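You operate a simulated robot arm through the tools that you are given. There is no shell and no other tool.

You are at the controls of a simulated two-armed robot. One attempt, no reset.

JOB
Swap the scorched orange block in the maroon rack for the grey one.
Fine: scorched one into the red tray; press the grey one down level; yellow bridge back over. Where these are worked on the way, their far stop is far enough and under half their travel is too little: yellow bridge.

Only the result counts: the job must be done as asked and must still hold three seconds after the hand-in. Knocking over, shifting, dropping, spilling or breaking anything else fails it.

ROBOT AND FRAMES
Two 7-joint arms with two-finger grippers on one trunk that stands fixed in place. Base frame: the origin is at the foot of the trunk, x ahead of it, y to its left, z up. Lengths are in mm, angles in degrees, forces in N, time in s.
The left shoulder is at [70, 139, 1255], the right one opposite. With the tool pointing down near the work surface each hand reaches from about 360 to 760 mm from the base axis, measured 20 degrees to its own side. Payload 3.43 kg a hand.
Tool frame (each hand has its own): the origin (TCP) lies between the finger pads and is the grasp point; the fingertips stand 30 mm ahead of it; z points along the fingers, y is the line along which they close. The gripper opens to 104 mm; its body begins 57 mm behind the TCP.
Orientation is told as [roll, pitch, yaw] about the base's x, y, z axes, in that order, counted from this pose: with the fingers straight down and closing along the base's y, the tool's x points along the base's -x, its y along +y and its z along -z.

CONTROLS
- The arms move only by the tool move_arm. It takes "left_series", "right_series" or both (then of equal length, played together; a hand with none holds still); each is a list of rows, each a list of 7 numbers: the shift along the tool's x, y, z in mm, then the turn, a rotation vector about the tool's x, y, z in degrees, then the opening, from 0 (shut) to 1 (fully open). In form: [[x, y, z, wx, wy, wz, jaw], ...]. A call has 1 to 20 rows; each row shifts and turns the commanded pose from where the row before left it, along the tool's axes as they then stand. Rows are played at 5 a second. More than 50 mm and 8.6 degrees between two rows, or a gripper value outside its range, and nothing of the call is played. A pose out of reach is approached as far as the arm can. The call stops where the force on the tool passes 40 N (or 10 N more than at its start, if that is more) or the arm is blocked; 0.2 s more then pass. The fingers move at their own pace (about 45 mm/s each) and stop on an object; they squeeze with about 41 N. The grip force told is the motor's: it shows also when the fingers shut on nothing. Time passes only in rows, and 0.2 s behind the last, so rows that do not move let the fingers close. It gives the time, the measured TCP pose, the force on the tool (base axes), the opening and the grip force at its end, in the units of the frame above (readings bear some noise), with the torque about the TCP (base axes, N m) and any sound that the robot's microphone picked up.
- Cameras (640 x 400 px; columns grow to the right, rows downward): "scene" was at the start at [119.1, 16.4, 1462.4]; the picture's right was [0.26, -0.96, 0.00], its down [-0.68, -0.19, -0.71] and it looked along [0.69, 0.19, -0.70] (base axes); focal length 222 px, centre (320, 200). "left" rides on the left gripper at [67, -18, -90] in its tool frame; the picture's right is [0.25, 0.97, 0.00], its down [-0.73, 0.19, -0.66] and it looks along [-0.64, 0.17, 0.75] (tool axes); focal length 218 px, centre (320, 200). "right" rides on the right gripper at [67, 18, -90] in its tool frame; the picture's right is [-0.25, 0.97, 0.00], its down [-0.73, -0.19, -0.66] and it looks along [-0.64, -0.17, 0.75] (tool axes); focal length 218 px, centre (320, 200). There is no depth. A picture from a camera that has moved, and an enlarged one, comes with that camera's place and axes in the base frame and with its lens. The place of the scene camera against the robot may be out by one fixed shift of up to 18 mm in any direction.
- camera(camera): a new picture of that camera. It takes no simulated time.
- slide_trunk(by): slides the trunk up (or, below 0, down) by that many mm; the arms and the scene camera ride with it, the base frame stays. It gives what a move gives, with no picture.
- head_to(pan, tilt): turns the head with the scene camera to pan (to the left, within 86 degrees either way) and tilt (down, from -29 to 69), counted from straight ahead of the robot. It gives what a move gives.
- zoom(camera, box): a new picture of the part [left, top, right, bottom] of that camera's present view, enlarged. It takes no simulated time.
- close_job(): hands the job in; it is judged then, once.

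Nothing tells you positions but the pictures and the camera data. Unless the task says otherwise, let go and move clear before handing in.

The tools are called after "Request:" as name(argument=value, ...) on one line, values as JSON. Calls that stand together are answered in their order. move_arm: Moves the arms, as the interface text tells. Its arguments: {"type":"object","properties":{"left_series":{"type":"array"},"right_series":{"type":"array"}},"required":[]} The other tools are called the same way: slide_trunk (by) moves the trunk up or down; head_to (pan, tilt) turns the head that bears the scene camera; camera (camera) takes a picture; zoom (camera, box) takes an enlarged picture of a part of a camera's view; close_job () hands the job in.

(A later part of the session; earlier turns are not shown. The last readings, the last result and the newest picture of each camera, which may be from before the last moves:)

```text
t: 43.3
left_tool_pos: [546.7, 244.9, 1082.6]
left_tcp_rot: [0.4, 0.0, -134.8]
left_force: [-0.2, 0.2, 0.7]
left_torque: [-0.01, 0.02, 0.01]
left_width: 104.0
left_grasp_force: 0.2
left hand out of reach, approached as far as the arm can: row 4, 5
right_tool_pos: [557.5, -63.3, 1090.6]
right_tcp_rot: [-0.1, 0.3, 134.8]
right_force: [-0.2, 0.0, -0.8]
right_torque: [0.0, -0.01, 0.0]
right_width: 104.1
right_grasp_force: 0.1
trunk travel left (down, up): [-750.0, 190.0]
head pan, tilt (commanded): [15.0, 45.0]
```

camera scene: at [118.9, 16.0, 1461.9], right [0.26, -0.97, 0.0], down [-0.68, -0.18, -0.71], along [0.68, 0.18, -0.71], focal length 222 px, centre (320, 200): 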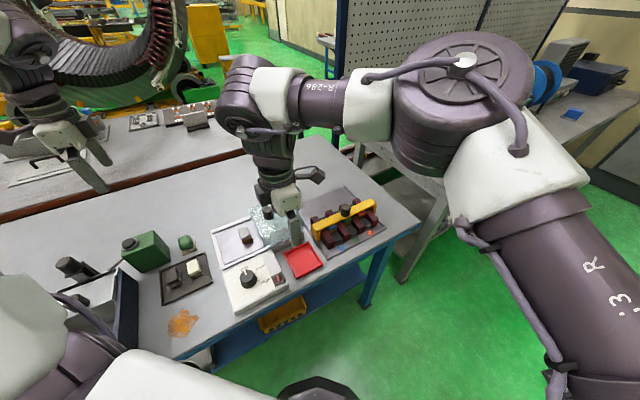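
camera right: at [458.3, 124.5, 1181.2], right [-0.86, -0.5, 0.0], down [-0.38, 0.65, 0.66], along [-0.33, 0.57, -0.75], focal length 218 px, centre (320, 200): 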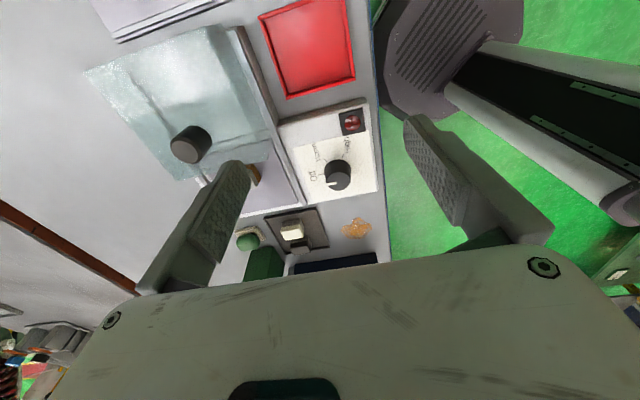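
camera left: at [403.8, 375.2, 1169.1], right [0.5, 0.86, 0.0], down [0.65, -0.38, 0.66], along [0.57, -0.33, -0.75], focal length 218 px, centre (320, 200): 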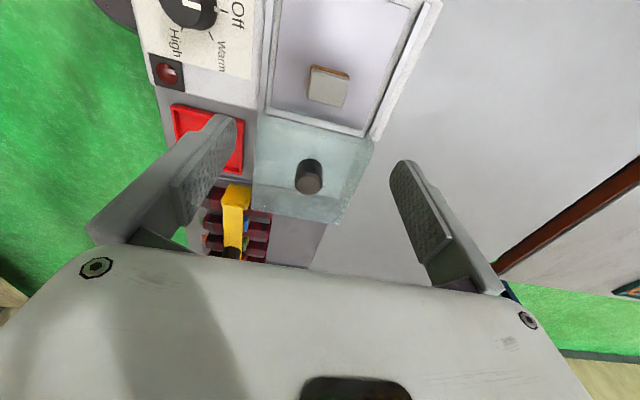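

Yaw makes no difference: it stops at (547, 245) again. I'll tilt the fingers outward here and see whether the hand then moves farther, which will show which joint is holding it.

Request:
move_arm(left_series=[[0, 0, 0, -8, 0, 0, 1], [0, 0, 0, -8, 0, 0, 1], [0, 0, 0, -8, 0, 0, 1]])

Request:
move_arm(left_series=[[0, 36, 16, 0, 0, 0, 1], [0, 36, 16, 0, 0, 0, 1]])

```text
t: 44.1
left_tool_pos: [548.7, 243.6, 1081.6]
left_tcp_rot: [24.4, -0.1, -135.1]
left_force: [0.0, -1.0, 0.1]
left_torque: [-0.01, 0.01, 0.0]
left_width: 103.8
left_grasp_force: 0.1
right_tool_pos: [558.9, -63.5, 1091.2]
right_tcp_rot: [0.0, 0.2, 134.8]
right_force: [0.2, -0.3, 0.3]
right_torque: [-0.01, 0.0, -0.02]
right_width: 103.8
right_grasp_force: 0.1
trunk travel left (down, up): [-750.0, 190.0]
head pan, tilt (commanded): [15.0, 45.0]
```

```text
t: 44.7
left_tool_pos: [604.7, 185.8, 1080.6]
left_tcp_rot: [23.9, 0.1, -134.9]
left_force: [-0.2, -1.1, -0.3]
left_torque: [0.05, 0.0, 0.0]
left_width: 104.1
left_grasp_force: 0.2
right_tool_pos: [559.4, -65.0, 1089.0]
right_tcp_rot: [-0.1, -0.1, 134.8]
right_force: [-0.3, -0.2, 0.7]
right_torque: [0.03, 0.01, 0.0]
right_width: 104.2
right_grasp_force: 0.0
trunk travel left (down, up): [-750.0, 190.0]
head pan, tilt (commanded): [15.0, 45.0]
```

Tilting the fingers outward let it advance to (605, 186). I'll keep going in that direction to see whether the wrist passes its former stopping point.

Request:
move_arm(left_series=[[0, 36, 16, 0, 0, 0, 1], [0, 36, 16, 0, 0, 0, 1], [0, 36, 16, 0, 0, 0, 1]])

Request:
camera(camera="scene")

```text
t: 45.5
left_tool_pos: [624.2, 167.0, 1081.7]
left_tcp_rot: [24.3, 0.1, -134.8]
left_force: [0.7, -0.5, -0.2]
left_torque: [-0.02, -0.03, -0.02]
left_width: 104.1
left_grasp_force: 0.0
left hand out of reach, approached as far as the arm can: row 1, 2, 3
right_tool_pos: [558.2, -63.3, 1091.3]
right_tcp_rot: [-0.1, 0.2, 134.7]
right_force: [0.0, 1.1, -0.6]
right_torque: [-0.01, -0.04, 0.02]
right_width: 104.0
right_grasp_force: 0.0
trunk travel left (down, up): [-750.0, 190.0]
head pan, tilt (commanded): [15.0, 45.0]
```

```text
taken
camera scene: at [117.8, 16.6, 1462.0], right [0.26, -0.97, 0.0], down [-0.68, -0.18, -0.71], along [0.68, 0.18, -0.71], focal length 222 px, centre (320, 200)
```

scene: 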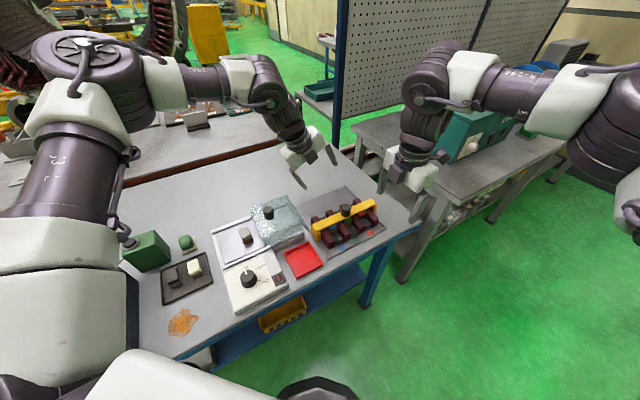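

The wrist only gained about 20 mm, so its position is what is bounded while the elbow stays out left. I'll back off to a free pose and photograph the elbow there to compare.

Request:
move_arm(left_series=[[0, -40, -18, 0, 0, 0, 1], [0, -40, -18, 0, 0, 0, 1], [0, -40, -18, 0, 0, 0, 1], [0, -20, -10, 8, 0, 0, 1], [0, -20, -5, 8, 0, 0, 1], [0, -20, 0, 8, 0, 0, 1]])

Request:
head_to(pan=50, tilt=30)

Request:
camera(camera="scene")

```text
t: 46.9
left_tool_pos: [488.9, 303.5, 1078.6]
left_tcp_rot: [0.1, -0.1, -134.9]
left_force: [-0.1, 0.9, 0.3]
left_torque: [0.0, 0.01, 0.02]
left_width: 104.1
left_grasp_force: 0.1
right_tool_pos: [558.5, -63.0, 1091.0]
right_tcp_rot: [0.0, 0.0, 134.8]
right_force: [0.0, -0.6, 0.1]
right_torque: [-0.03, -0.03, 0.0]
right_width: 104.0
right_grasp_force: 0.1
trunk travel left (down, up): [-750.0, 190.0]
head pan, tilt (commanded): [15.0, 45.0]
```

```text
t: 47.9
left_tool_pos: [488.2, 303.6, 1080.1]
left_tcp_rot: [0.2, -0.1, -135.0]
left_force: [-0.9, 0.5, -0.3]
left_torque: [-0.02, -0.01, 0.01]
left_width: 103.9
left_grasp_force: 0.1
right_tool_pos: [558.5, -64.5, 1091.3]
right_tcp_rot: [0.0, 0.1, 134.8]
right_force: [0.8, -0.4, 0.0]
right_torque: [0.01, 0.03, 0.01]
right_width: 104.0
right_grasp_force: 0.1
trunk travel left (down, up): [-750.0, 190.0]
head pan, tilt (commanded): [50.0, 30.0]
```

```text
taken
camera scene: at [98.6, 64.0, 1484.5], right [0.77, -0.64, 0.0], down [-0.32, -0.38, -0.87], along [0.56, 0.66, -0.5], focal length 222 px, centre (320, 200)
```

scene: 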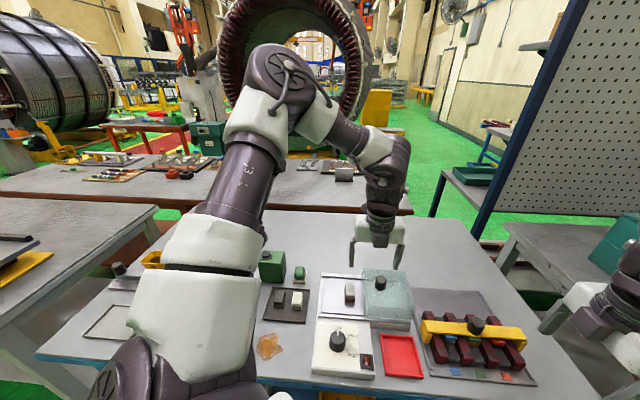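

The elbow sinks as the hand goes out and then stalls, so this may just be a poor branch for the left arm. I'll try bringing the left hand across at a much higher level, as the right arm did, and descend from there.

Request:
move_arm(left_series=[[0, 0, -45, 0, 0, 0, 1], [0, 0, -45, 0, 0, 0, 1], [0, 0, -45, 0, 0, 0, 1], [0, 0, -45, 0, 0, 0, 1], [0, 0, -45, 0, 0, 0, 1], [0, 0, -45, 0, 0, 0, 1]])

Request:
move_arm(left_series=[[-25, 25, 0, 0, 0, 0, 1], [-25, 25, 0, 0, 0, 0, 1], [-25, 25, 0, 0, 0, 0, 1], [-25, 25, 0, 0, 0, 0, 1], [-25, 25, 0, 0, 0, 0, 1], [-25, 25, 0, 0, 0, 0, 1]])

```text
t: 49.3
left_tool_pos: [439.5, 315.4, 1291.7]
left_tcp_rot: [0.4, 0.2, -135.2]
left_force: [0.5, -0.8, -0.2]
left_torque: [-0.01, -0.03, 0.01]
left_width: 104.0
left_grasp_force: 0.1
left hand out of reach, approached as far as the arm can: row 4, 5, 6
right_tool_pos: [557.2, -63.1, 1091.6]
right_tcp_rot: [-0.1, 0.3, 134.9]
right_force: [-0.1, -0.1, 0.6]
right_torque: [-0.02, -0.02, 0.0]
right_width: 104.1
right_grasp_force: 0.0
trunk travel left (down, up): [-750.0, 190.0]
head pan, tilt (commanded): [50.0, 30.0]
```

```text
t: 50.7
left_tool_pos: [397.5, 177.5, 1251.5]
left_tcp_rot: [0.4, -0.1, -134.9]
left_force: [-0.5, 0.4, -0.9]
left_torque: [0.0, 0.01, 0.01]
left_width: 104.0
left_grasp_force: 0.1
left hand out of reach, approached as far as the arm can: row 1, 2, 3, 4, 5, 6
right_tool_pos: [558.7, -63.6, 1091.0]
right_tcp_rot: [-0.1, 0.0, 134.8]
right_force: [0.1, -1.0, -0.3]
right_torque: [0.0, 0.01, -0.03]
right_width: 103.9
right_grasp_force: 0.0
trunk travel left (down, up): [-750.0, 190.0]
head pan, tilt (commanded): [50.0, 30.0]
```

Measurements suggest the left arm cannot swing inward past roughly y = 180, while the right arm covers the rack and the red tray but not the grey block. A relay near the red tray looks workable, so I'll map the table again from the head.

Request:
head_to(pan=15, tilt=55)

Request:
zoom(camera="scene", box=[180, 100, 440, 280])

Request:
camera(camera="left")

Request:
camera(camera="right")

```text
t: 51.7
left_tool_pos: [399.3, 177.8, 1251.4]
left_tcp_rot: [0.4, 0.0, -134.9]
left_force: [0.8, -0.2, 0.4]
left_torque: [0.03, -0.03, 0.01]
left_width: 103.9
left_grasp_force: 0.2
right_tool_pos: [559.3, -63.7, 1091.1]
right_tcp_rot: [0.0, 0.1, 134.8]
right_force: [0.0, 0.3, 0.6]
right_torque: [-0.02, 0.0, -0.01]
right_width: 104.1
right_grasp_force: 0.1
trunk travel left (down, up): [-750.0, 190.0]
head pan, tilt (commanded): [15.0, 55.0]
```

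```text
2.22 times, centred on (310, 190) of scene
camera zoom: at [110.0, 13.5, 1448.5], right [0.26, -0.97, 0.0], down [-0.79, -0.21, -0.57], along [0.55, 0.15, -0.82], focal length 493 px, centre (342, 222)
```

zoom: 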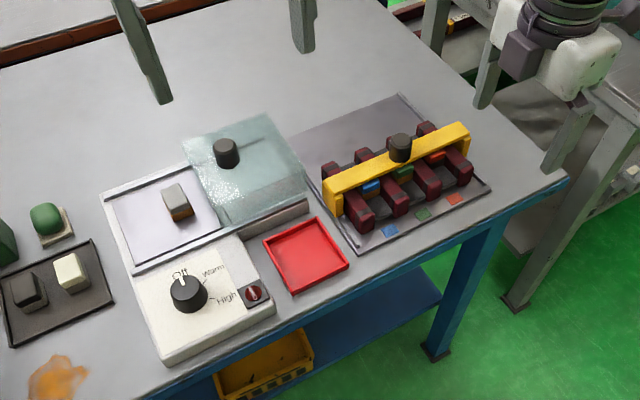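

```text
taken
camera left: at [433.3, 237.4, 1340.6], right [0.86, -0.5, 0.01], down [-0.38, -0.65, 0.66], along [-0.33, -0.57, -0.75], focal length 218 px, centre (320, 200)
```

left: 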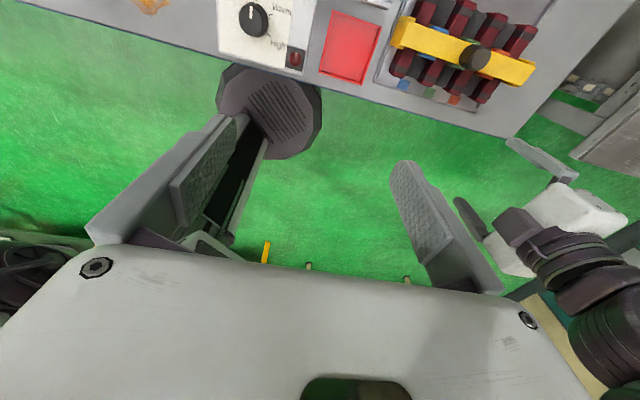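

```text
taken
camera right: at [593.2, -123.6, 1181.6], right [-0.86, -0.5, 0.0], down [-0.38, 0.65, 0.66], along [-0.33, 0.57, -0.76], focal length 218 px, centre (320, 200)
```

right: 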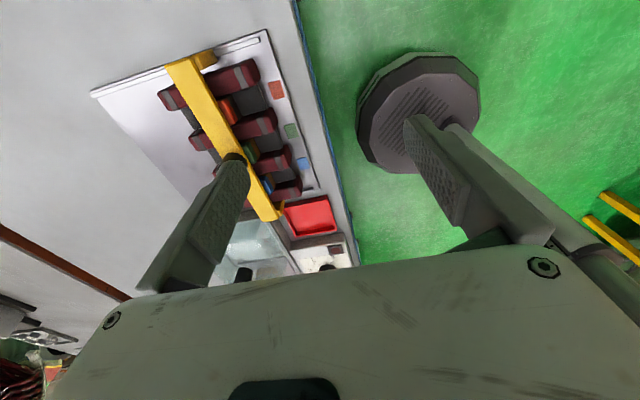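

I can see the layout clearly: warmer, red tray and rack in a row along a bench set at about 45 degrees. I'll zoom both hand cameras to triangulate the red tray, bridge, knob and blocks.

Request:
zoom(camera="left", box=[310, 0, 550, 150])

Request:
zoom(camera="right", box=[80, 20, 360, 195])

Request:
zoom(camera="scene", box=[300, 140, 400, 210])

```text
2.67 times, centred on (430, 75) of left
camera zoom: at [433.3, 237.4, 1340.6], right [0.86, -0.5, 0.01], down [-0.38, -0.65, 0.66], along [-0.33, -0.57, -0.75], focal length 582 px, centre (27, 533)
```

zoom: 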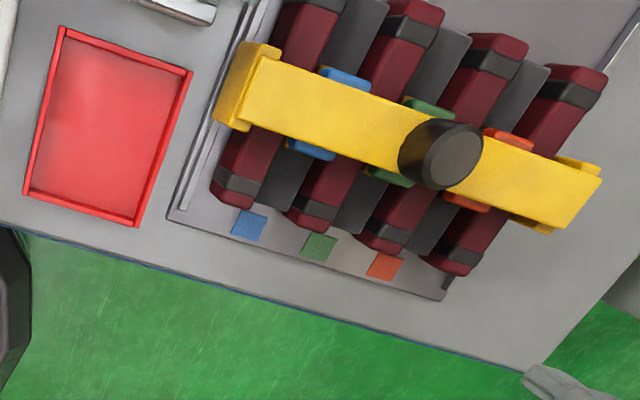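

```text
2.29 times, centred on (220, 108) of right
camera zoom: at [593.2, -123.6, 1181.6], right [-0.86, -0.5, 0.0], down [-0.38, 0.65, 0.66], along [-0.33, 0.57, -0.76], focal length 499 px, centre (549, 411)
```

zoom: 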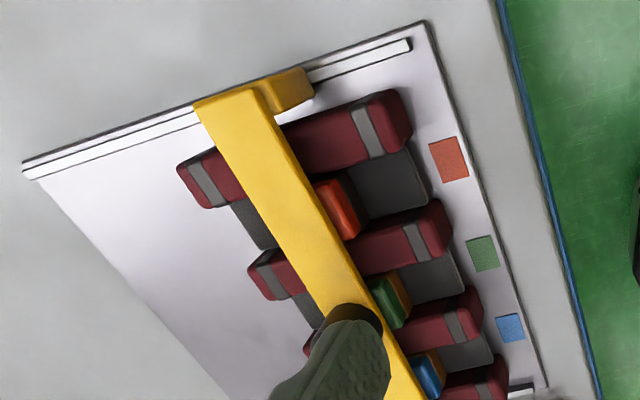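

```text
5.71 times, centred on (350, 175) of scene
camera zoom: at [110.0, 13.5, 1448.5], right [0.26, -0.97, 0.0], down [-0.79, -0.21, -0.57], along [0.55, 0.15, -0.82], focal length 1267 px, centre (149, 343)
```

zoom: 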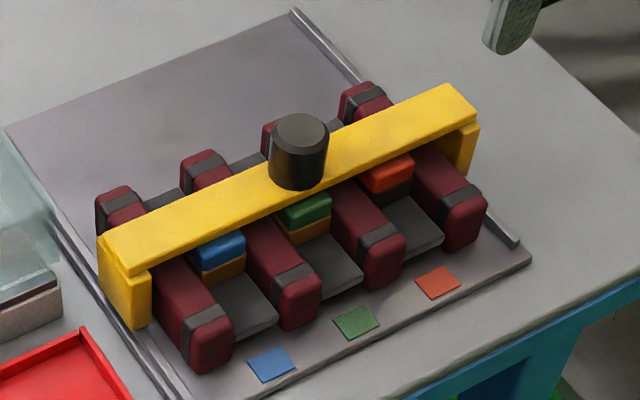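

The plate top is near z = 873, the bridge top near z = 928 with its centre at (613, 65), and the slots run along (0.71, 0.71). I'll zoom tighter to size the blocks and gaps.

Request:
zoom(camera="right", box=[150, 40, 310, 140])

Request:
zoom(camera="left", box=[400, 0, 540, 110])

Request:
zoom(camera="left", box=[300, 0, 400, 90])

```text
4.00 times, centred on (230, 90) of right
camera zoom: at [593.2, -123.6, 1181.6], right [-0.86, -0.5, 0.0], down [-0.38, 0.65, 0.66], along [-0.33, 0.57, -0.76], focal length 873 px, centre (680, 640)
```

zoom: 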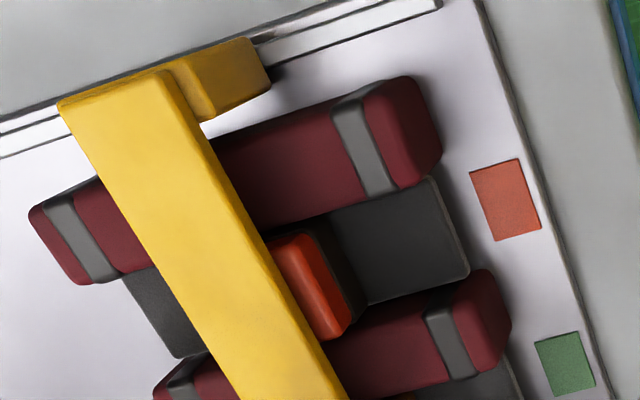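

```text
3.64 times, centred on (470, 55) of left
camera zoom: at [433.3, 237.4, 1340.6], right [0.86, -0.5, 0.01], down [-0.38, -0.65, 0.66], along [-0.33, -0.57, -0.75], focal length 794 px, centre (-226, 727)
```

zoom: 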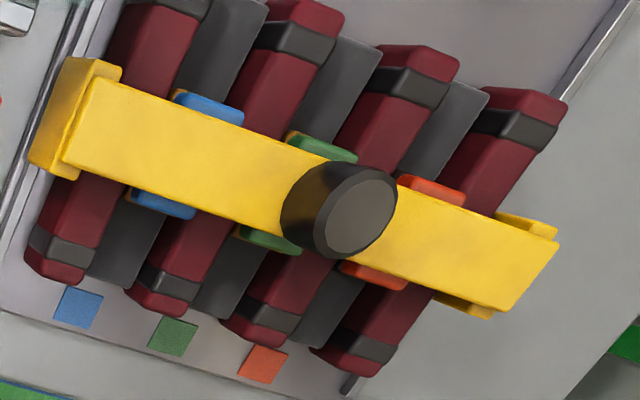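

```text
4.44 times, centred on (350, 45) of left
camera zoom: at [433.3, 237.4, 1340.6], right [0.86, -0.5, 0.01], down [-0.38, -0.65, 0.66], along [-0.33, -0.57, -0.75], focal length 970 px, centre (187, 889)
```

zoom: 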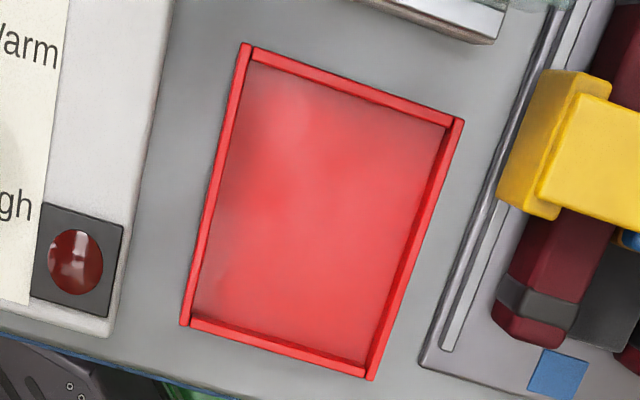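

The blocks sit snugly between bars spaced 57.6 mm, and the bridge can slide about 130 mm back. I'll move the left hand clear and turn the right hand to yaw 45 so its fingers can grip the knob from both sides while tilted outward.

Request:
move_arm(left_series=[[34.4, -22.7, 10, 0, 0, 0, 1], [34.4, -22.7, 10, 0, 0, 0, 1], [34.4, -22.7, 10, 0, 0, 0, 1], [34.4, -22.7, 10, 0, 0, 0, 1], [34.4, -22.7, 10, 0, 0, 0, 1]])

Request:
move_arm(right_series=[[0, 0, 0, 0, 0, 8.2, 1], [0, 0, 0, 0, 0, 8.2, 1], [0, 0, 0, 0, 0, 8.2, 1], [0, 0, 0, 0, 0, 8.2, 1], [0, 0, 0, 0, 0, 8.2, 1], [0, 0, 0, 0, 0, 8.2, 1], [0, 0, 0, 0, 0, 8.2, 1], [0, 0, 0, 0, 0, 8.2, 1], [0, 0, 0, 0, 0, 8.2, 1], [0, 0, 0, 0, 0, 8.2, 1], [0, 0, 0, 0, 0, 7.8, 1]], left_series=[[0, 0, 0, 0, 0, -8.2, 1], [0, 0, 0, 0, 0, -8.2, 1], [0, 0, 0, 0, 0, -8.2, 1], [0, 0, 0, 0, 0, -8.2, 1], [0, 0, 0, 0, 0, -8.2, 1], [0, 0, 0, 0, 0, -8.2, 1], [0, 0, 0, 0, 0, -8.2, 1], [0, 0, 0, 0, 0, -8.2, 1], [0, 0, 0, 0, 0, -8.2, 1], [0, 0, 0, 0, 0, -8.2, 1], [0, 0, 0, 0, 0, -7.9, 1]])

```text
t: 52.9
left_tool_pos: [440.9, 379.0, 1198.2]
left_tcp_rot: [0.2, 0.0, -135.0]
left_force: [0.0, -0.2, -0.3]
left_torque: [-0.06, 0.0, 0.0]
left_width: 104.1
left_grasp_force: 0.1
right_tool_pos: [558.8, -62.2, 1090.6]
right_tcp_rot: [0.0, 0.2, 134.8]
right_force: [0.5, 0.5, 0.0]
right_torque: [0.01, -0.01, 0.0]
right_width: 104.1
right_grasp_force: 0.0
trunk travel left (down, up): [-750.0, 190.0]
head pan, tilt (commanded): [15.0, 55.0]
```

```text
t: 55.3
left_tool_pos: [439.9, 379.3, 1200.3]
left_tcp_rot: [0.0, -0.2, -44.8]
left_force: [1.3, 0.3, -0.4]
left_torque: [-0.04, -0.01, 0.0]
left_width: 104.2
left_grasp_force: 0.1
right_tool_pos: [558.4, -62.8, 1088.9]
right_tcp_rot: [-0.1, -0.1, 45.0]
right_force: [0.3, -0.1, -0.4]
right_torque: [-0.01, 0.03, -0.02]
right_width: 104.0
right_grasp_force: 0.0
trunk travel left (down, up): [-750.0, 190.0]
head pan, tilt (commanded): [15.0, 55.0]
```

Both wrists are where I want them. Next I'll tilt the right hand 25 degrees outward and move to a point above and in front of the knob, then look.

Request:
move_arm(right_series=[[0, 0, 0, 0, -8.34, 0, 1], [0, 0, 0, 0, -8.33, 0, 1], [0, 0, 0, 0, -8.33, 0, 1], [-17.5, 12.6, 27.2, 0, 0, 0, 1], [-17.5, 12.6, 27.2, 0, 0, 0, 1], [-17.5, 12.6, 27.2, 0, 0, 0, 1], [-17.4, 12.5, 27.2, 0, 0, 0, 1]])

Request:
camera(camera="right")

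Request:
camera(camera="scene")

```text
t: 56.9
left_tool_pos: [439.3, 380.5, 1200.0]
left_tcp_rot: [-0.1, -0.1, -45.1]
left_force: [0.3, 0.3, -0.1]
left_torque: [0.04, -0.01, -0.03]
left_width: 103.9
left_grasp_force: 0.0
right_tool_pos: [602.6, 52.6, 1021.0]
right_tcp_rot: [-0.2, -24.9, 45.1]
right_force: [0.5, -0.2, 0.6]
right_torque: [-0.02, 0.02, 0.0]
right_width: 104.0
right_grasp_force: 0.0
trunk travel left (down, up): [-750.0, 190.0]
head pan, tilt (commanded): [15.0, 55.0]
```

```text
taken
camera right: at [519.7, -5.1, 1074.7], right [-0.52, 0.85, 0.1], down [0.4, 0.14, 0.9], along [0.75, 0.51, -0.41], focal length 218 px, centre (320, 200)
```

right: 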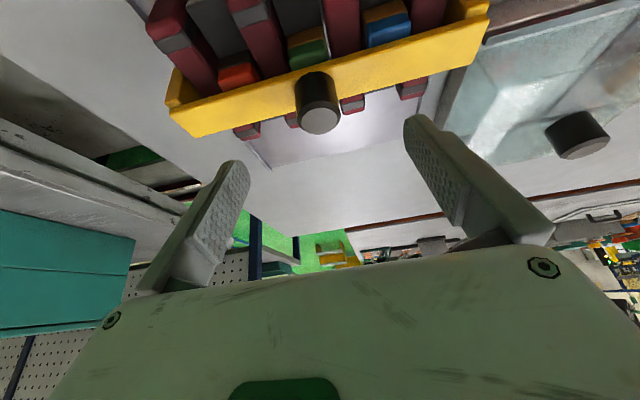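

```text
taken
camera scene: at [111.2, 15.7, 1448.3], right [0.26, -0.97, 0.0], down [-0.79, -0.21, -0.57], along [0.55, 0.15, -0.82], focal length 222 px, centre (320, 200)
```

scene: 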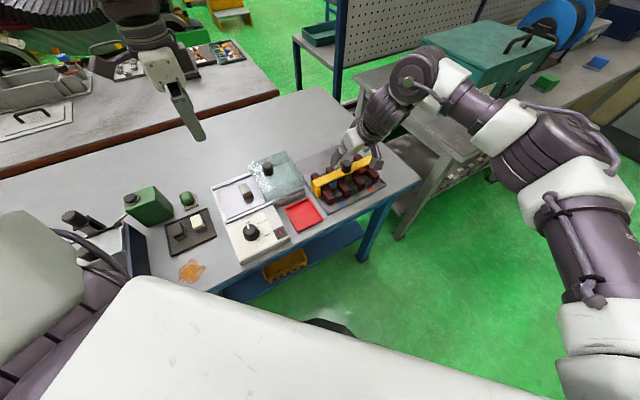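

This low view shows the rack nicely with the knob centred between the fingers. I'll zoom in to check heights before going down.

Request:
zoom(camera="right", box=[150, 0, 400, 150])

Request:
zoom(camera="right", box=[190, 40, 300, 110])

```text
2.56 times, centred on (275, 75) of right
camera zoom: at [519.7, -5.1, 1074.7], right [-0.52, 0.85, 0.1], down [0.4, 0.14, 0.9], along [0.75, 0.51, -0.41], focal length 559 px, centre (435, 520)
```

zoom: 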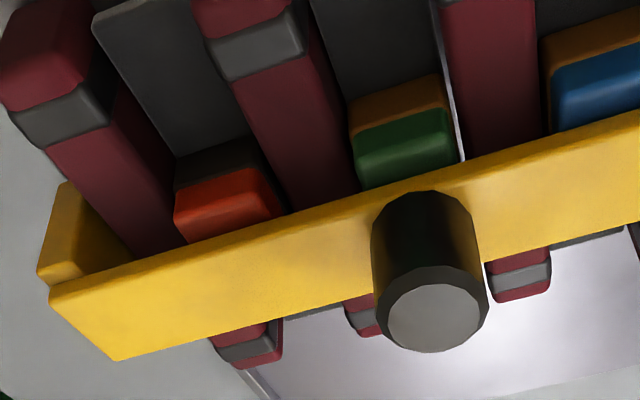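

```text
5.71 times, centred on (245, 75) of right
camera zoom: at [519.7, -5.1, 1074.7], right [-0.52, 0.85, 0.1], down [0.4, 0.14, 0.9], along [0.75, 0.51, -0.41], focal length 1247 px, centre (749, 914)
```

zoom: 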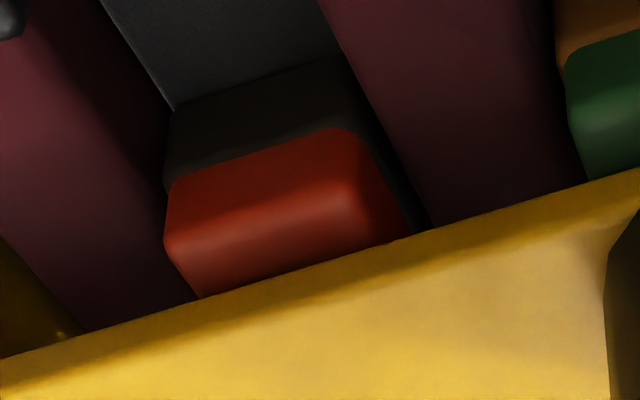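

The knob's top is near z = 958 and the block caps near z = 920. I'll lower the tilted right hand so the fingertips straddle the knob just above the bridge.

Request:
move_arm(right_series=[[5.3, 0.5, 18.1, 0, 0, 0, 1], [5.3, 0.5, 18.1, 0, 0, 0, 1], [5.3, 0.4, 18.1, 0, 0, 0, 1]])

Request:
camera(camera="right")

Request:
zoom(camera="scene", box=[290, 110, 410, 210])

```text
t: 57.7
left_tool_pos: [439.1, 378.7, 1201.2]
left_tcp_rot: [0.0, -0.2, -45.1]
left_force: [0.9, 0.1, 0.0]
left_torque: [0.01, -0.02, -0.03]
left_width: 104.0
left_grasp_force: 0.0
right_tool_pos: [606.8, 57.5, 968.5]
right_tcp_rot: [-0.2, -25.3, 45.0]
right_force: [1.7, 0.0, 9.1]
right_torque: [0.35, 0.25, -0.1]
right_width: 102.4
right_grasp_force: 0.1
trunk travel left (down, up): [-750.0, 190.0]
head pan, tilt (commanded): [15.0, 55.0]
```

```text
taken
camera right: at [524.3, 0.7, 1021.4], right [-0.52, 0.85, 0.11], down [0.4, 0.13, 0.91], along [0.75, 0.52, -0.41], focal length 218 px, centre (320, 200)
```

right: 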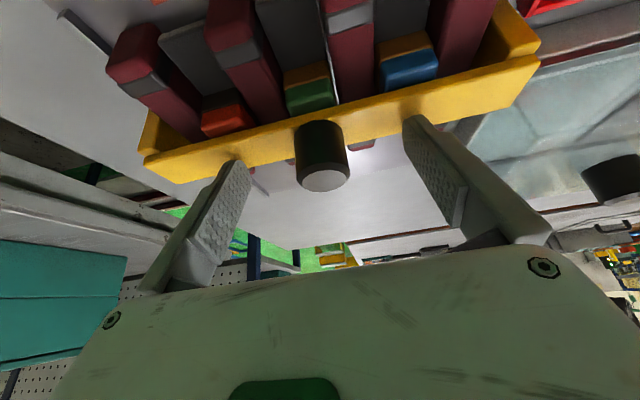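

```text
4.00 times, centred on (350, 160) of scene
camera zoom: at [108.2, 13.0, 1448.9], right [0.26, -0.97, 0.0], down [-0.79, -0.21, -0.57], along [0.55, 0.15, -0.82], focal length 887 px, centre (200, 360)
```

zoom: 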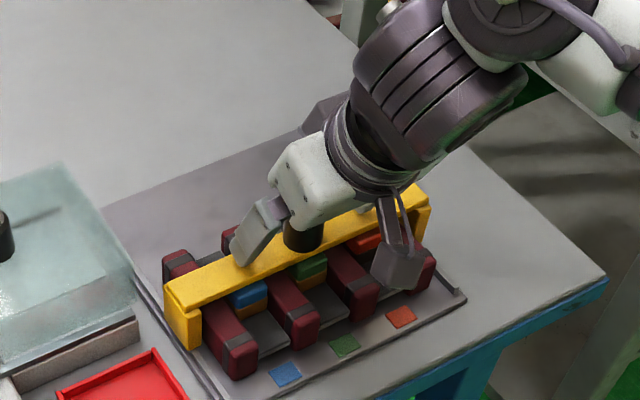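

A fingertip is lightly touching the bridge top (9 N), and the knob is centred between the fingers. I'll lift 4 mm and close on the knob.

Request:
move_arm(right_series=[[-1.7, 0, -3.6, 0, 0, 0, 1], [0, 0, 0, 0, 0, 0, 0.5], [0, 0, 0, 0, 0, 0, 0], [0, 0, 0, 0, 0, 0, 0], [0, 0, 0, 0, 0, 0, 0], [0, 0, 0, 0, 0, 0, 0], [0, 0, 0, 0, 0, 0, 0]])

Request:
camera(camera="right")

```text
t: 59.3
left_tool_pos: [439.2, 379.7, 1200.9]
left_tcp_rot: [0.0, -0.2, -45.0]
left_force: [0.4, -0.2, 0.3]
left_torque: [0.0, -0.01, -0.03]
left_width: 104.0
left_grasp_force: 0.0
right_tool_pos: [606.5, 58.4, 968.5]
right_tcp_rot: [-0.1, -25.0, 45.0]
right_force: [-4.4, 2.7, -4.2]
right_torque: [0.48, 0.14, 0.07]
right_width: 31.3
right_grasp_force: 45.0
trunk travel left (down, up): [-750.0, 190.0]
head pan, tilt (commanded): [15.0, 55.0]
```

```text
taken
camera right: at [523.9, 1.2, 1023.2], right [-0.52, 0.85, 0.11], down [0.4, 0.14, 0.9], along [0.75, 0.52, -0.41], focal length 218 px, centre (320, 200)
```

right: 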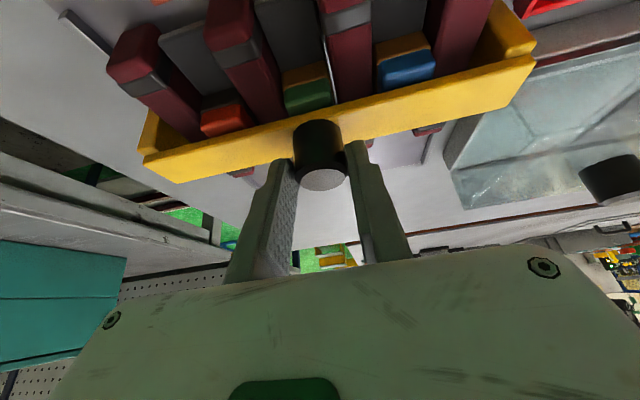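

The knob is gripped at 31 mm. I'll slide the bridge backward along the rails, a small step first.

Request:
move_arm(right_series=[[-9.1, 0, 4.2, 0, 0, 0, 0], [-9.1, 0, 4.2, 0, 0, 0, 0], [-9.1, 0, 4.2, 0, 0, 0, 0]])

Request:
camera(camera="right")

```text
t: 60.1
left_tool_pos: [440.8, 380.6, 1199.1]
left_tcp_rot: [-0.1, -0.1, -45.0]
left_force: [0.1, 0.5, -0.7]
left_torque: [0.01, -0.03, 0.0]
left_width: 104.2
left_grasp_force: 0.0
right_tool_pos: [627.4, 80.8, 968.0]
right_tcp_rot: [-0.2, -25.1, 45.1]
right_force: [-4.7, 4.5, -6.5]
right_torque: [0.35, 0.35, 0.04]
right_width: 31.4
right_grasp_force: 45.3
trunk travel left (down, up): [-750.0, 190.0]
head pan, tilt (commanded): [15.0, 55.0]
```

```text
taken
camera right: at [545.0, 22.7, 1023.3], right [-0.52, 0.85, 0.1], down [0.4, 0.14, 0.9], along [0.75, 0.51, -0.41], focal length 218 px, centre (320, 200)
```

right: 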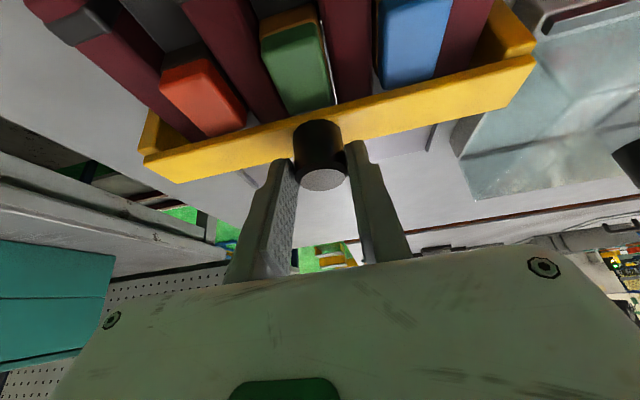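

The bridge slides easily and the blocks are coming into view. I'll continue toward the far stop.

Request:
move_arm(right_series=[[-13.6, 0, 6.3, 0, 0, 0, 0], [-13.6, 0, 6.3, 0, 0, 0, 0], [-13.6, 0, 6.3, 0, 0, 0, 0], [-13.6, 0, 6.3, 0, 0, 0, 0]])

Request:
camera(camera="right")

```text
t: 61.1
left_tool_pos: [439.1, 380.5, 1199.3]
left_tcp_rot: [-0.1, -0.3, -45.1]
left_force: [-0.8, 0.2, -0.1]
left_torque: [0.0, 0.01, -0.01]
left_width: 104.0
left_grasp_force: 0.1
right_tool_pos: [669.5, 122.3, 969.3]
right_tcp_rot: [-0.2, -25.1, 45.1]
right_force: [-2.0, 3.7, -2.6]
right_torque: [0.1, 0.87, -0.2]
right_width: 31.7
right_grasp_force: 45.1
trunk travel left (down, up): [-750.0, 190.0]
head pan, tilt (commanded): [15.0, 55.0]
```

```text
taken
camera right: at [587.9, 65.7, 1023.1], right [-0.52, 0.85, 0.1], down [0.4, 0.14, 0.9], along [0.75, 0.51, -0.41], focal length 218 px, centre (320, 200)
```

right: 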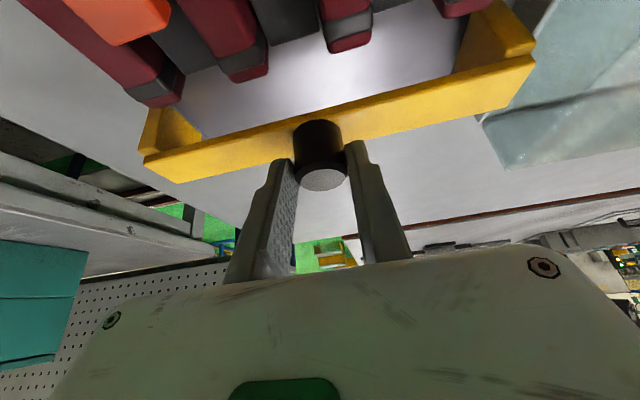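

The bridge has moved 90 mm and cleared the rack. I'll keep going in 10 mm steps until it reaches its stop.

Request:
move_arm(right_series=[[-9.1, 0, 4.2, 0, 0, 0, 0], [-9.1, 0, 4.2, 0, 0, 0, 0], [-9.1, 0, 4.2, 0, 0, 0, 0], [-9.1, 0, 4.2, 0, 0, 0, 0], [-9.1, 0, 4.2, 0, 0, 0, 0]])

Request:
camera(camera="right")

Request:
zoom(camera="scene", box=[280, 90, 420, 210])

```text
t: 62.3
left_tool_pos: [435.4, 378.7, 1202.9]
left_tcp_rot: [0.0, -0.3, -45.0]
left_force: [-0.1, 0.2, -0.4]
left_torque: [0.01, 0.01, -0.04]
left_width: 104.1
left_grasp_force: 0.1
right_tool_pos: [691.3, 145.0, 969.1]
right_tcp_rot: [-0.1, -23.8, 45.2]
right_force: [-16.4, -12.6, 15.4]
right_torque: [-0.43, 1.3, 0.21]
right_width: 31.2
right_grasp_force: 45.3
right hand out of reach, approached as far as the arm can: row 5
trunk travel left (down, up): [-750.0, 190.0]
head pan, tilt (commanded): [15.0, 55.0]
stopped in row 5 (right hand): the force on the tool passed its limit at 42 N (the readings are from after the stop); the commanded pose is now the measured one
```

```text
taken
camera right: at [610.5, 87.8, 1025.6], right [-0.52, 0.85, 0.1], down [0.42, 0.15, 0.9], along [0.74, 0.51, -0.43], focal length 218 px, centre (320, 200)
```

right: 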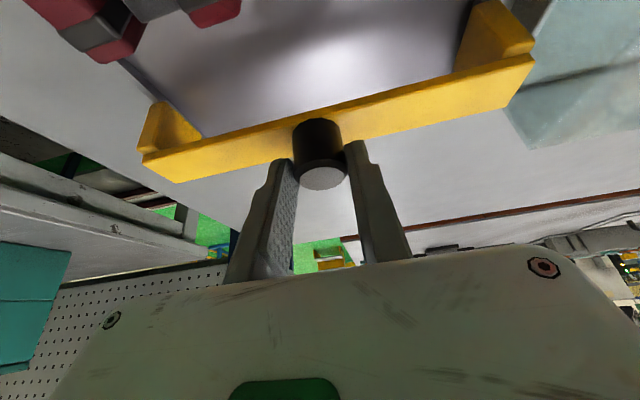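

```text
3.33 times, centred on (350, 150) of scene
camera zoom: at [105.0, 11.5, 1449.5], right [0.26, -0.97, 0.0], down [-0.79, -0.21, -0.58], along [0.56, 0.15, -0.82], focal length 739 px, centre (220, 367)
```

zoom: 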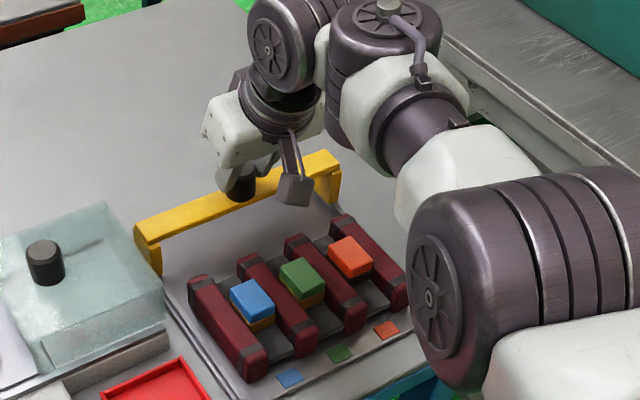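

The bridge has reached its far stop after about 121 mm. I'll let go of the knob and lift straight up.

Request:
move_arm(right_series=[[0, 0, 0, 0, 0, 0, 0.6], [0, 0, 0, 0, 0, 0, 1], [0, 0, 0, 0, 0, 0, 1], [0, 0, 0, 0, 0, 0, 1], [-12.1, 0, -27.4, 0, 0, 0, 1], [-12.1, 0, -27.4, 0, 0, 0, 1], [-12.1, 0, -27.4, 0, 0, 0, 1]])

Request:
camera(camera="right")

```text
t: 63.9
left_tool_pos: [439.8, 379.6, 1200.9]
left_tcp_rot: [0.0, -0.3, -45.0]
left_force: [0.6, 0.6, -0.8]
left_torque: [-0.03, -0.03, 0.01]
left_width: 103.9
left_grasp_force: 0.0
right_tool_pos: [695.1, 146.8, 1056.3]
right_tcp_rot: [0.1, -24.0, 45.1]
right_force: [0.7, 0.5, -1.2]
right_torque: [0.03, 0.01, 0.0]
right_width: 104.0
right_grasp_force: 0.2
trunk travel left (down, up): [-750.0, 190.0]
head pan, tilt (commanded): [15.0, 55.0]
```

```text
taken
camera right: at [614.6, 89.9, 1111.7], right [-0.52, 0.85, 0.1], down [0.42, 0.15, 0.9], along [0.74, 0.51, -0.43], focal length 218 px, centre (320, 200)
```

right: 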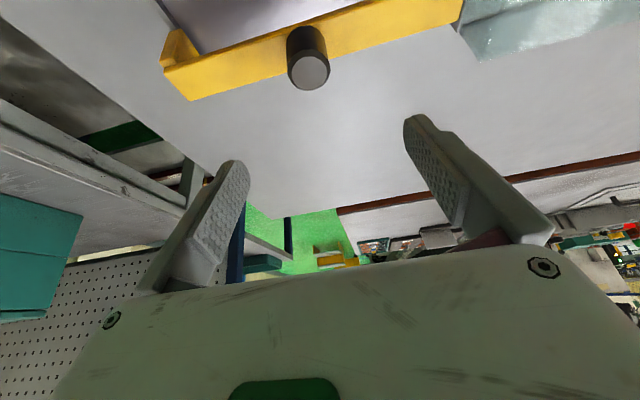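

The bridge stays at the back. I'll level the hand and return it to the front of the rack to look at the exposed blocks.

Request:
move_arm(right_series=[[0, 0, -20, 0, 8, 0, 1], [0, 0, -10, 0, 8, 0, 1], [0, 0, 0, 0, 8, 0, 1], [40.3, -8.5, 0, 0, 0, 0, 1], [40.3, -8.5, 0, 0, 0, 0, 1], [40.3, -8.5, 0, 0, 0, 0, 1], [40.3, -8.5, 0, 0, 0, 0, 1], [40.3, -8.5, 0, 0, 0, 0, 1]])

Request:
camera(camera="right")

Request:
zoom(camera="scene", box=[290, 130, 410, 210])

```text
t: 65.7
left_tool_pos: [440.3, 379.6, 1200.1]
left_tcp_rot: [-0.1, -0.2, -45.0]
left_force: [0.7, 0.5, 0.2]
left_torque: [-0.01, -0.02, 0.04]
left_width: 103.7
left_grasp_force: 0.1
right_tool_pos: [645.7, -5.6, 1072.7]
right_tcp_rot: [-0.8, -3.9, 45.0]
right_force: [0.3, 0.1, -0.1]
right_torque: [0.01, -0.01, -0.04]
right_width: 103.9
right_grasp_force: 0.0
right hand out of reach, approached as far as the arm can: row 1, 2, 3, 5, 6, 7, 8
trunk travel left (down, up): [-750.0, 190.0]
head pan, tilt (commanded): [15.0, 55.0]
```

```text
taken
camera right: at [580.5, -43.6, 1158.1], right [-0.51, 0.86, 0.0], down [0.61, 0.36, 0.71], along [0.61, 0.36, -0.71], focal length 218 px, centre (320, 200)
```

right: 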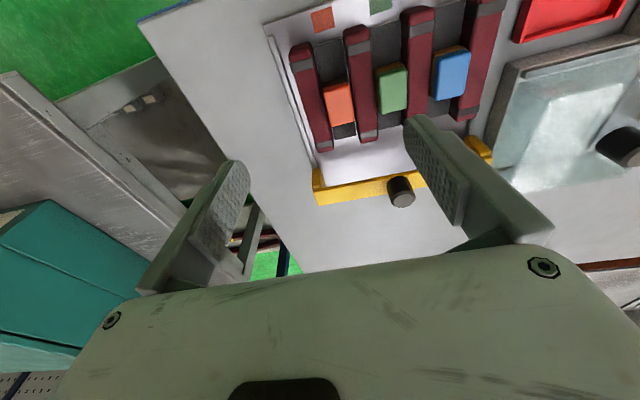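

```text
5.00 times, centred on (350, 170) of scene
camera zoom: at [109.5, 13.5, 1448.5], right [0.26, -0.97, 0.0], down [-0.79, -0.21, -0.57], along [0.55, 0.15, -0.82], focal length 1109 px, centre (170, 350)
```

zoom: 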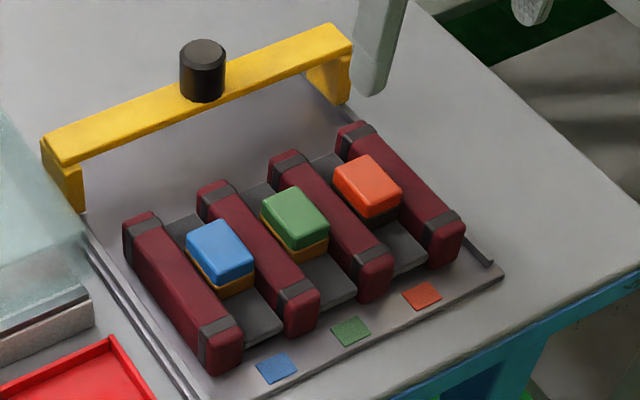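

The bridge is well clear and all three blocks are exposed; the orange one has a dark scorched base. I'll zoom in from this side to measure block heights against the bars.

Request:
zoom(camera="right", box=[260, 0, 500, 160])

Request:
zoom(camera="right", box=[290, 50, 410, 150])

```text
2.50 times, centred on (380, 80) of right
camera zoom: at [580.5, -43.6, 1158.1], right [-0.51, 0.86, 0.0], down [0.61, 0.36, 0.71], along [0.61, 0.36, -0.71], focal length 546 px, centre (170, 500)
```

zoom: 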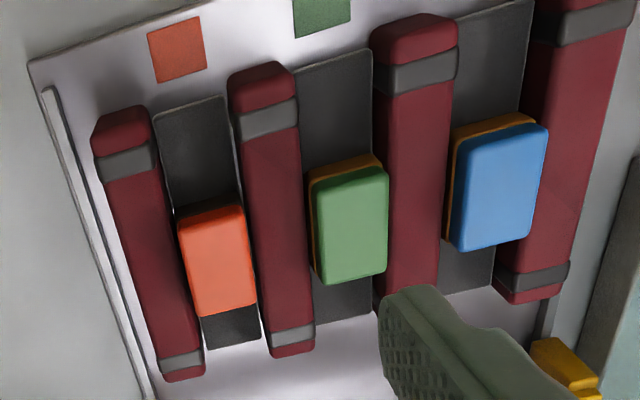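

```text
4.00 times, centred on (350, 100) of right
camera zoom: at [580.5, -43.6, 1158.1], right [-0.51, 0.86, 0.0], down [0.61, 0.36, 0.71], along [0.61, 0.36, -0.71], focal length 873 px, centre (200, 600)
```

zoom: 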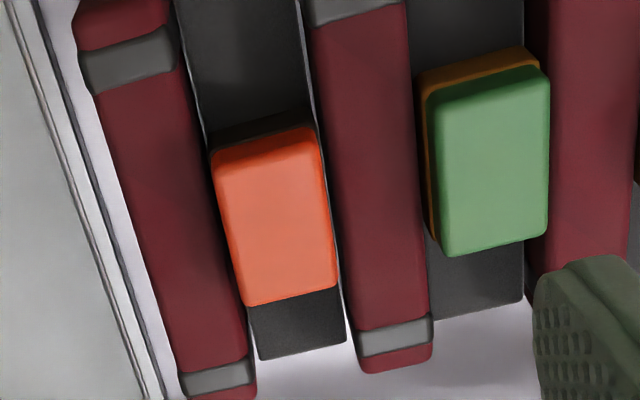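

The orange block's cap spans about 42 by 27 mm, centred near (653, 25), with about 31 mm between the bars. I'll level the hand and turn to yaw 135 so the fingers close along the slot.

Request:
move_arm(right_series=[[0, 0, 0, -0.8, 3.9, 0, 1], [0, 0, 0, 0, 0, -8.2, 1], [0, 0, 0, 0, 0, -8.2, 1], [0, 0, 0, 0, 0, -8.2, 1], [0, 0, 0, 0, 0, -8.2, 1], [0, 0, 0, 0, 0, -8.2, 1], [0, 0, 0, 0, 0, -8.2, 1], [0, 0, 0, 0, 0, -8.2, 1], [0, 0, 0, 0, 0, -8.2, 1], [0, 0, 0, 0, 0, -8.2, 1], [0, 0, 0, 0, 0, -8.2, 1], [0, 0, 0, 0, 0, -8, 1]])

Request:
camera(camera="right")

```text
t: 68.3
left_tool_pos: [440.4, 379.3, 1200.3]
left_tcp_rot: [0.0, -0.1, -45.0]
left_force: [0.7, -0.5, 0.5]
left_torque: [0.03, -0.01, 0.01]
left_width: 103.8
left_grasp_force: 0.1
right_tool_pos: [647.2, -7.2, 1072.1]
right_tcp_rot: [0.0, 0.1, 135.3]
right_force: [0.6, -0.4, 0.5]
right_torque: [-0.02, 0.01, -0.02]
right_width: 104.0
right_grasp_force: 0.0
trunk travel left (down, up): [-750.0, 190.0]
head pan, tilt (commanded): [15.0, 55.0]
```

```text
taken
camera right: at [683.3, -66.5, 1162.5], right [-0.86, -0.51, 0.0], down [-0.38, 0.65, 0.66], along [-0.33, 0.56, -0.76], focal length 218 px, centre (320, 200)
```

right: 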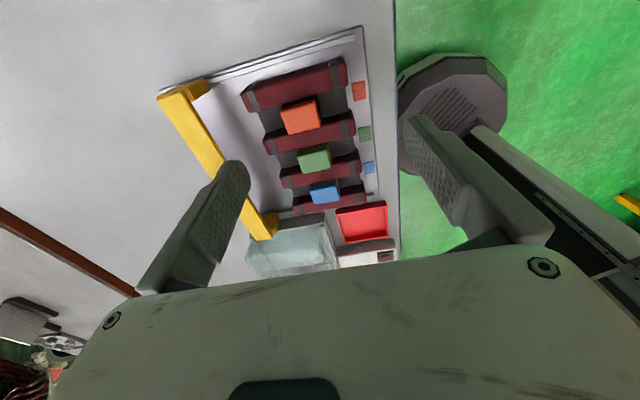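

The hand is level at yaw 135. I'll zoom this side view to triangulate the orange block's exact centre and height.

Request:
zoom(camera="right", box=[240, 50, 380, 140])

```text
4.44 times, centred on (310, 95) of right
camera zoom: at [683.3, -66.5, 1162.5], right [-0.86, -0.51, 0.0], down [-0.38, 0.65, 0.66], along [-0.33, 0.56, -0.76], focal length 970 px, centre (364, 667)
```

zoom: 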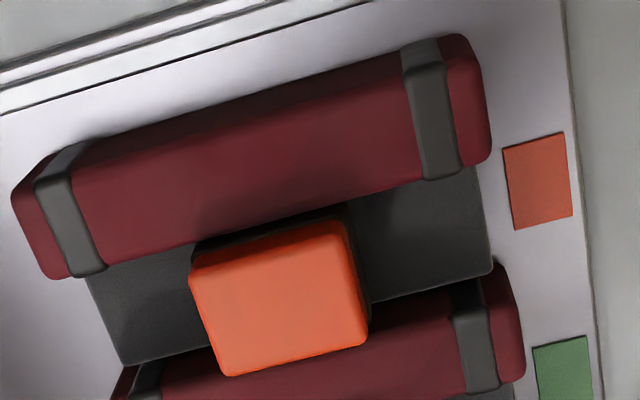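

Two views agree that the orange cap top is at z = 917 and centred at (652.8, 24.9). I'll move over it and come down to a hover at z = 980.

Request:
move_arm(right_series=[[-6.2, -8.9, 30.7, 0, 0, 0.3, 1], [-6.2, -8.9, 30.7, 0, 0, 0, 1], [-6.3, -8.9, 30.6, 0, 0, 0, 1], [0, 0, 0, 0, 0, 0, 1]])

Request:
camera(camera="right")

Request:
zoom(camera="scene", box=[290, 110, 410, 210])

```text
t: 69.3
left_tool_pos: [440.3, 379.0, 1200.5]
left_tcp_rot: [0.0, -0.2, -45.1]
left_force: [-0.2, 0.2, -0.1]
left_torque: [0.01, 0.02, -0.02]
left_width: 104.0
left_grasp_force: 0.1
right_tool_pos: [653.2, 24.4, 980.9]
right_tcp_rot: [0.0, 0.1, 134.7]
right_force: [0.1, 0.5, 1.2]
right_torque: [0.02, -0.01, 0.0]
right_width: 104.0
right_grasp_force: 0.1
trunk travel left (down, up): [-750.0, 190.0]
head pan, tilt (commanded): [15.0, 55.0]
```

```text
taken
camera right: at [688.3, -35.9, 1070.1], right [-0.87, -0.5, 0.0], down [-0.38, 0.65, 0.66], along [-0.33, 0.57, -0.76], focal length 218 px, centre (320, 200)
```

right: 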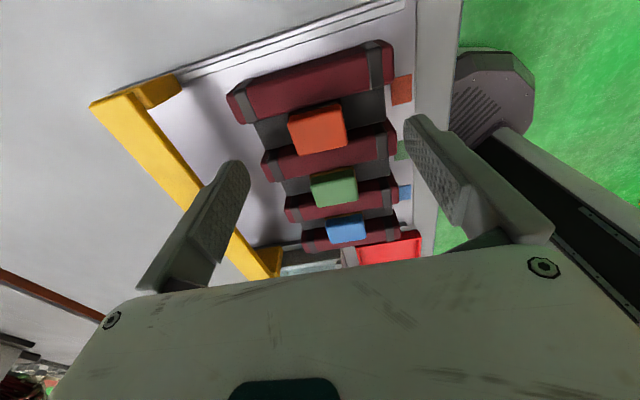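

```text
4.00 times, centred on (350, 160) of scene
camera zoom: at [109.9, 13.4, 1448.5], right [0.26, -0.97, 0.0], down [-0.79, -0.21, -0.57], along [0.55, 0.15, -0.82], focal length 887 px, centre (200, 360)
```

zoom: 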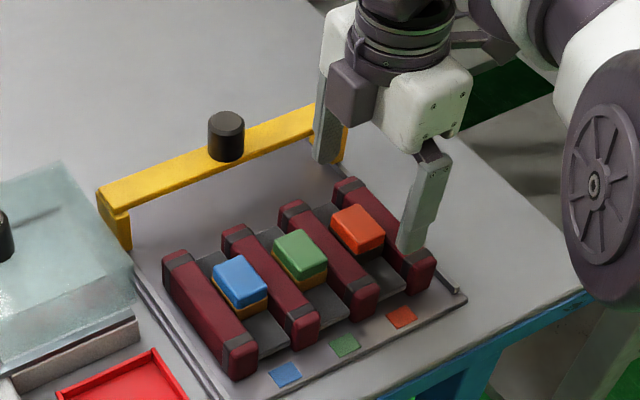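

The orange block lies midway between the fingers as expected. I'll lower to z = 929 so the tips sit beside the block just above the slot floor.

Request:
move_arm(right_series=[[0, 0, 20, 0, 0, 0.0, 1], [0, 0, 16, 0, 0, 0, 0.9], [0, 0, 15, 0, 0, 0, 0.8], [0, 0, 0, 0, 0, 0, 0.8]])

Request:
camera(camera="right")

Request:
zoom(camera="scene", box=[310, 130, 400, 200])

```text
t: 70.3
left_tool_pos: [440.2, 380.5, 1201.6]
left_tcp_rot: [0.0, -0.3, -45.0]
left_force: [-0.2, 0.3, -0.1]
left_torque: [0.02, 0.01, -0.01]
left_width: 103.9
left_grasp_force: 0.0
right_tool_pos: [653.6, 25.6, 927.6]
right_tcp_rot: [0.0, 0.1, 134.7]
right_force: [-0.1, 0.2, 0.0]
right_torque: [0.03, 0.01, 0.01]
right_width: 83.2
right_grasp_force: 0.1
trunk travel left (down, up): [-750.0, 190.0]
head pan, tilt (commanded): [15.0, 55.0]
```

```text
taken
camera right: at [688.8, -34.8, 1018.9], right [-0.87, -0.5, 0.0], down [-0.38, 0.65, 0.66], along [-0.33, 0.57, -0.76], focal length 218 px, centre (320, 200)
```

right: 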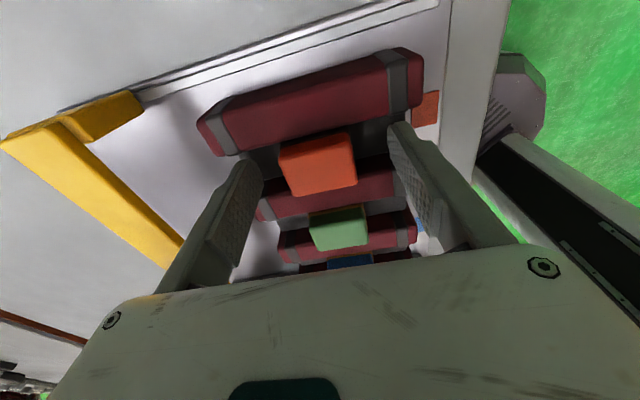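

```text
5.71 times, centred on (355, 165) of scene
camera zoom: at [110.1, 13.6, 1448.4], right [0.26, -0.97, 0.0], down [-0.79, -0.21, -0.57], along [0.55, 0.15, -0.82], focal length 1267 px, centre (120, 400)
```

zoom: 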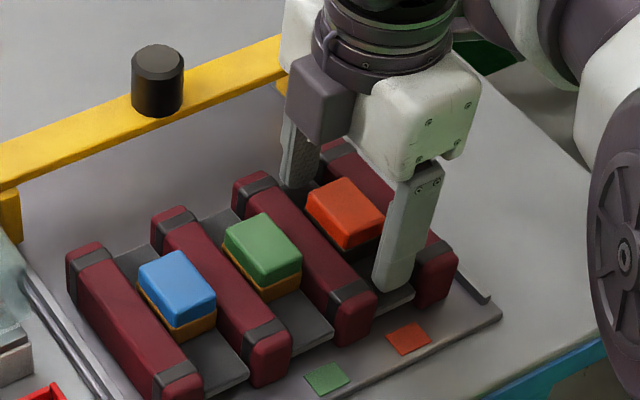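

The fingers straddle the block inside the slot without touching anything. I'll close on it.

Request:
move_arm(right_series=[[0, 0, 0, 0, 0, 0, 0.3], [0, 0, 0, 0, 0, 0, 0], [0, 0, 0, 0, 0, 0, 0], [0, 0, 0, 0, 0, 0, 0], [0, 0, 0, 0, 0, 0, 0]])

Request:
camera(camera="right")

```text
t: 71.5
left_tool_pos: [441.2, 379.7, 1201.2]
left_tcp_rot: [0.0, -0.2, -45.0]
left_force: [0.5, 0.1, 0.1]
left_torque: [0.01, -0.01, 0.01]
left_width: 104.0
left_grasp_force: 0.0
right_tool_pos: [654.1, 25.1, 927.9]
right_tcp_rot: [-0.1, 0.1, 134.6]
right_force: [-0.2, 0.5, -0.1]
right_torque: [0.03, 0.01, 0.02]
right_width: 40.9
right_grasp_force: 41.3
trunk travel left (down, up): [-750.0, 190.0]
head pan, tilt (commanded): [15.0, 55.0]
```

```text
taken
camera right: at [688.8, -34.8, 1019.1], right [-0.87, -0.5, 0.0], down [-0.38, 0.65, 0.66], along [-0.33, 0.57, -0.76], focal length 218 px, centre (320, 200)
```

right: 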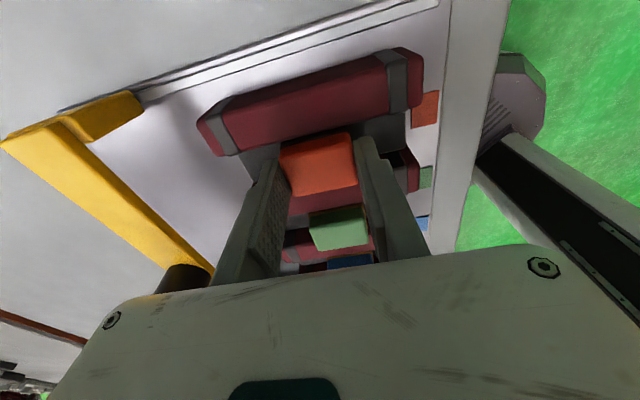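

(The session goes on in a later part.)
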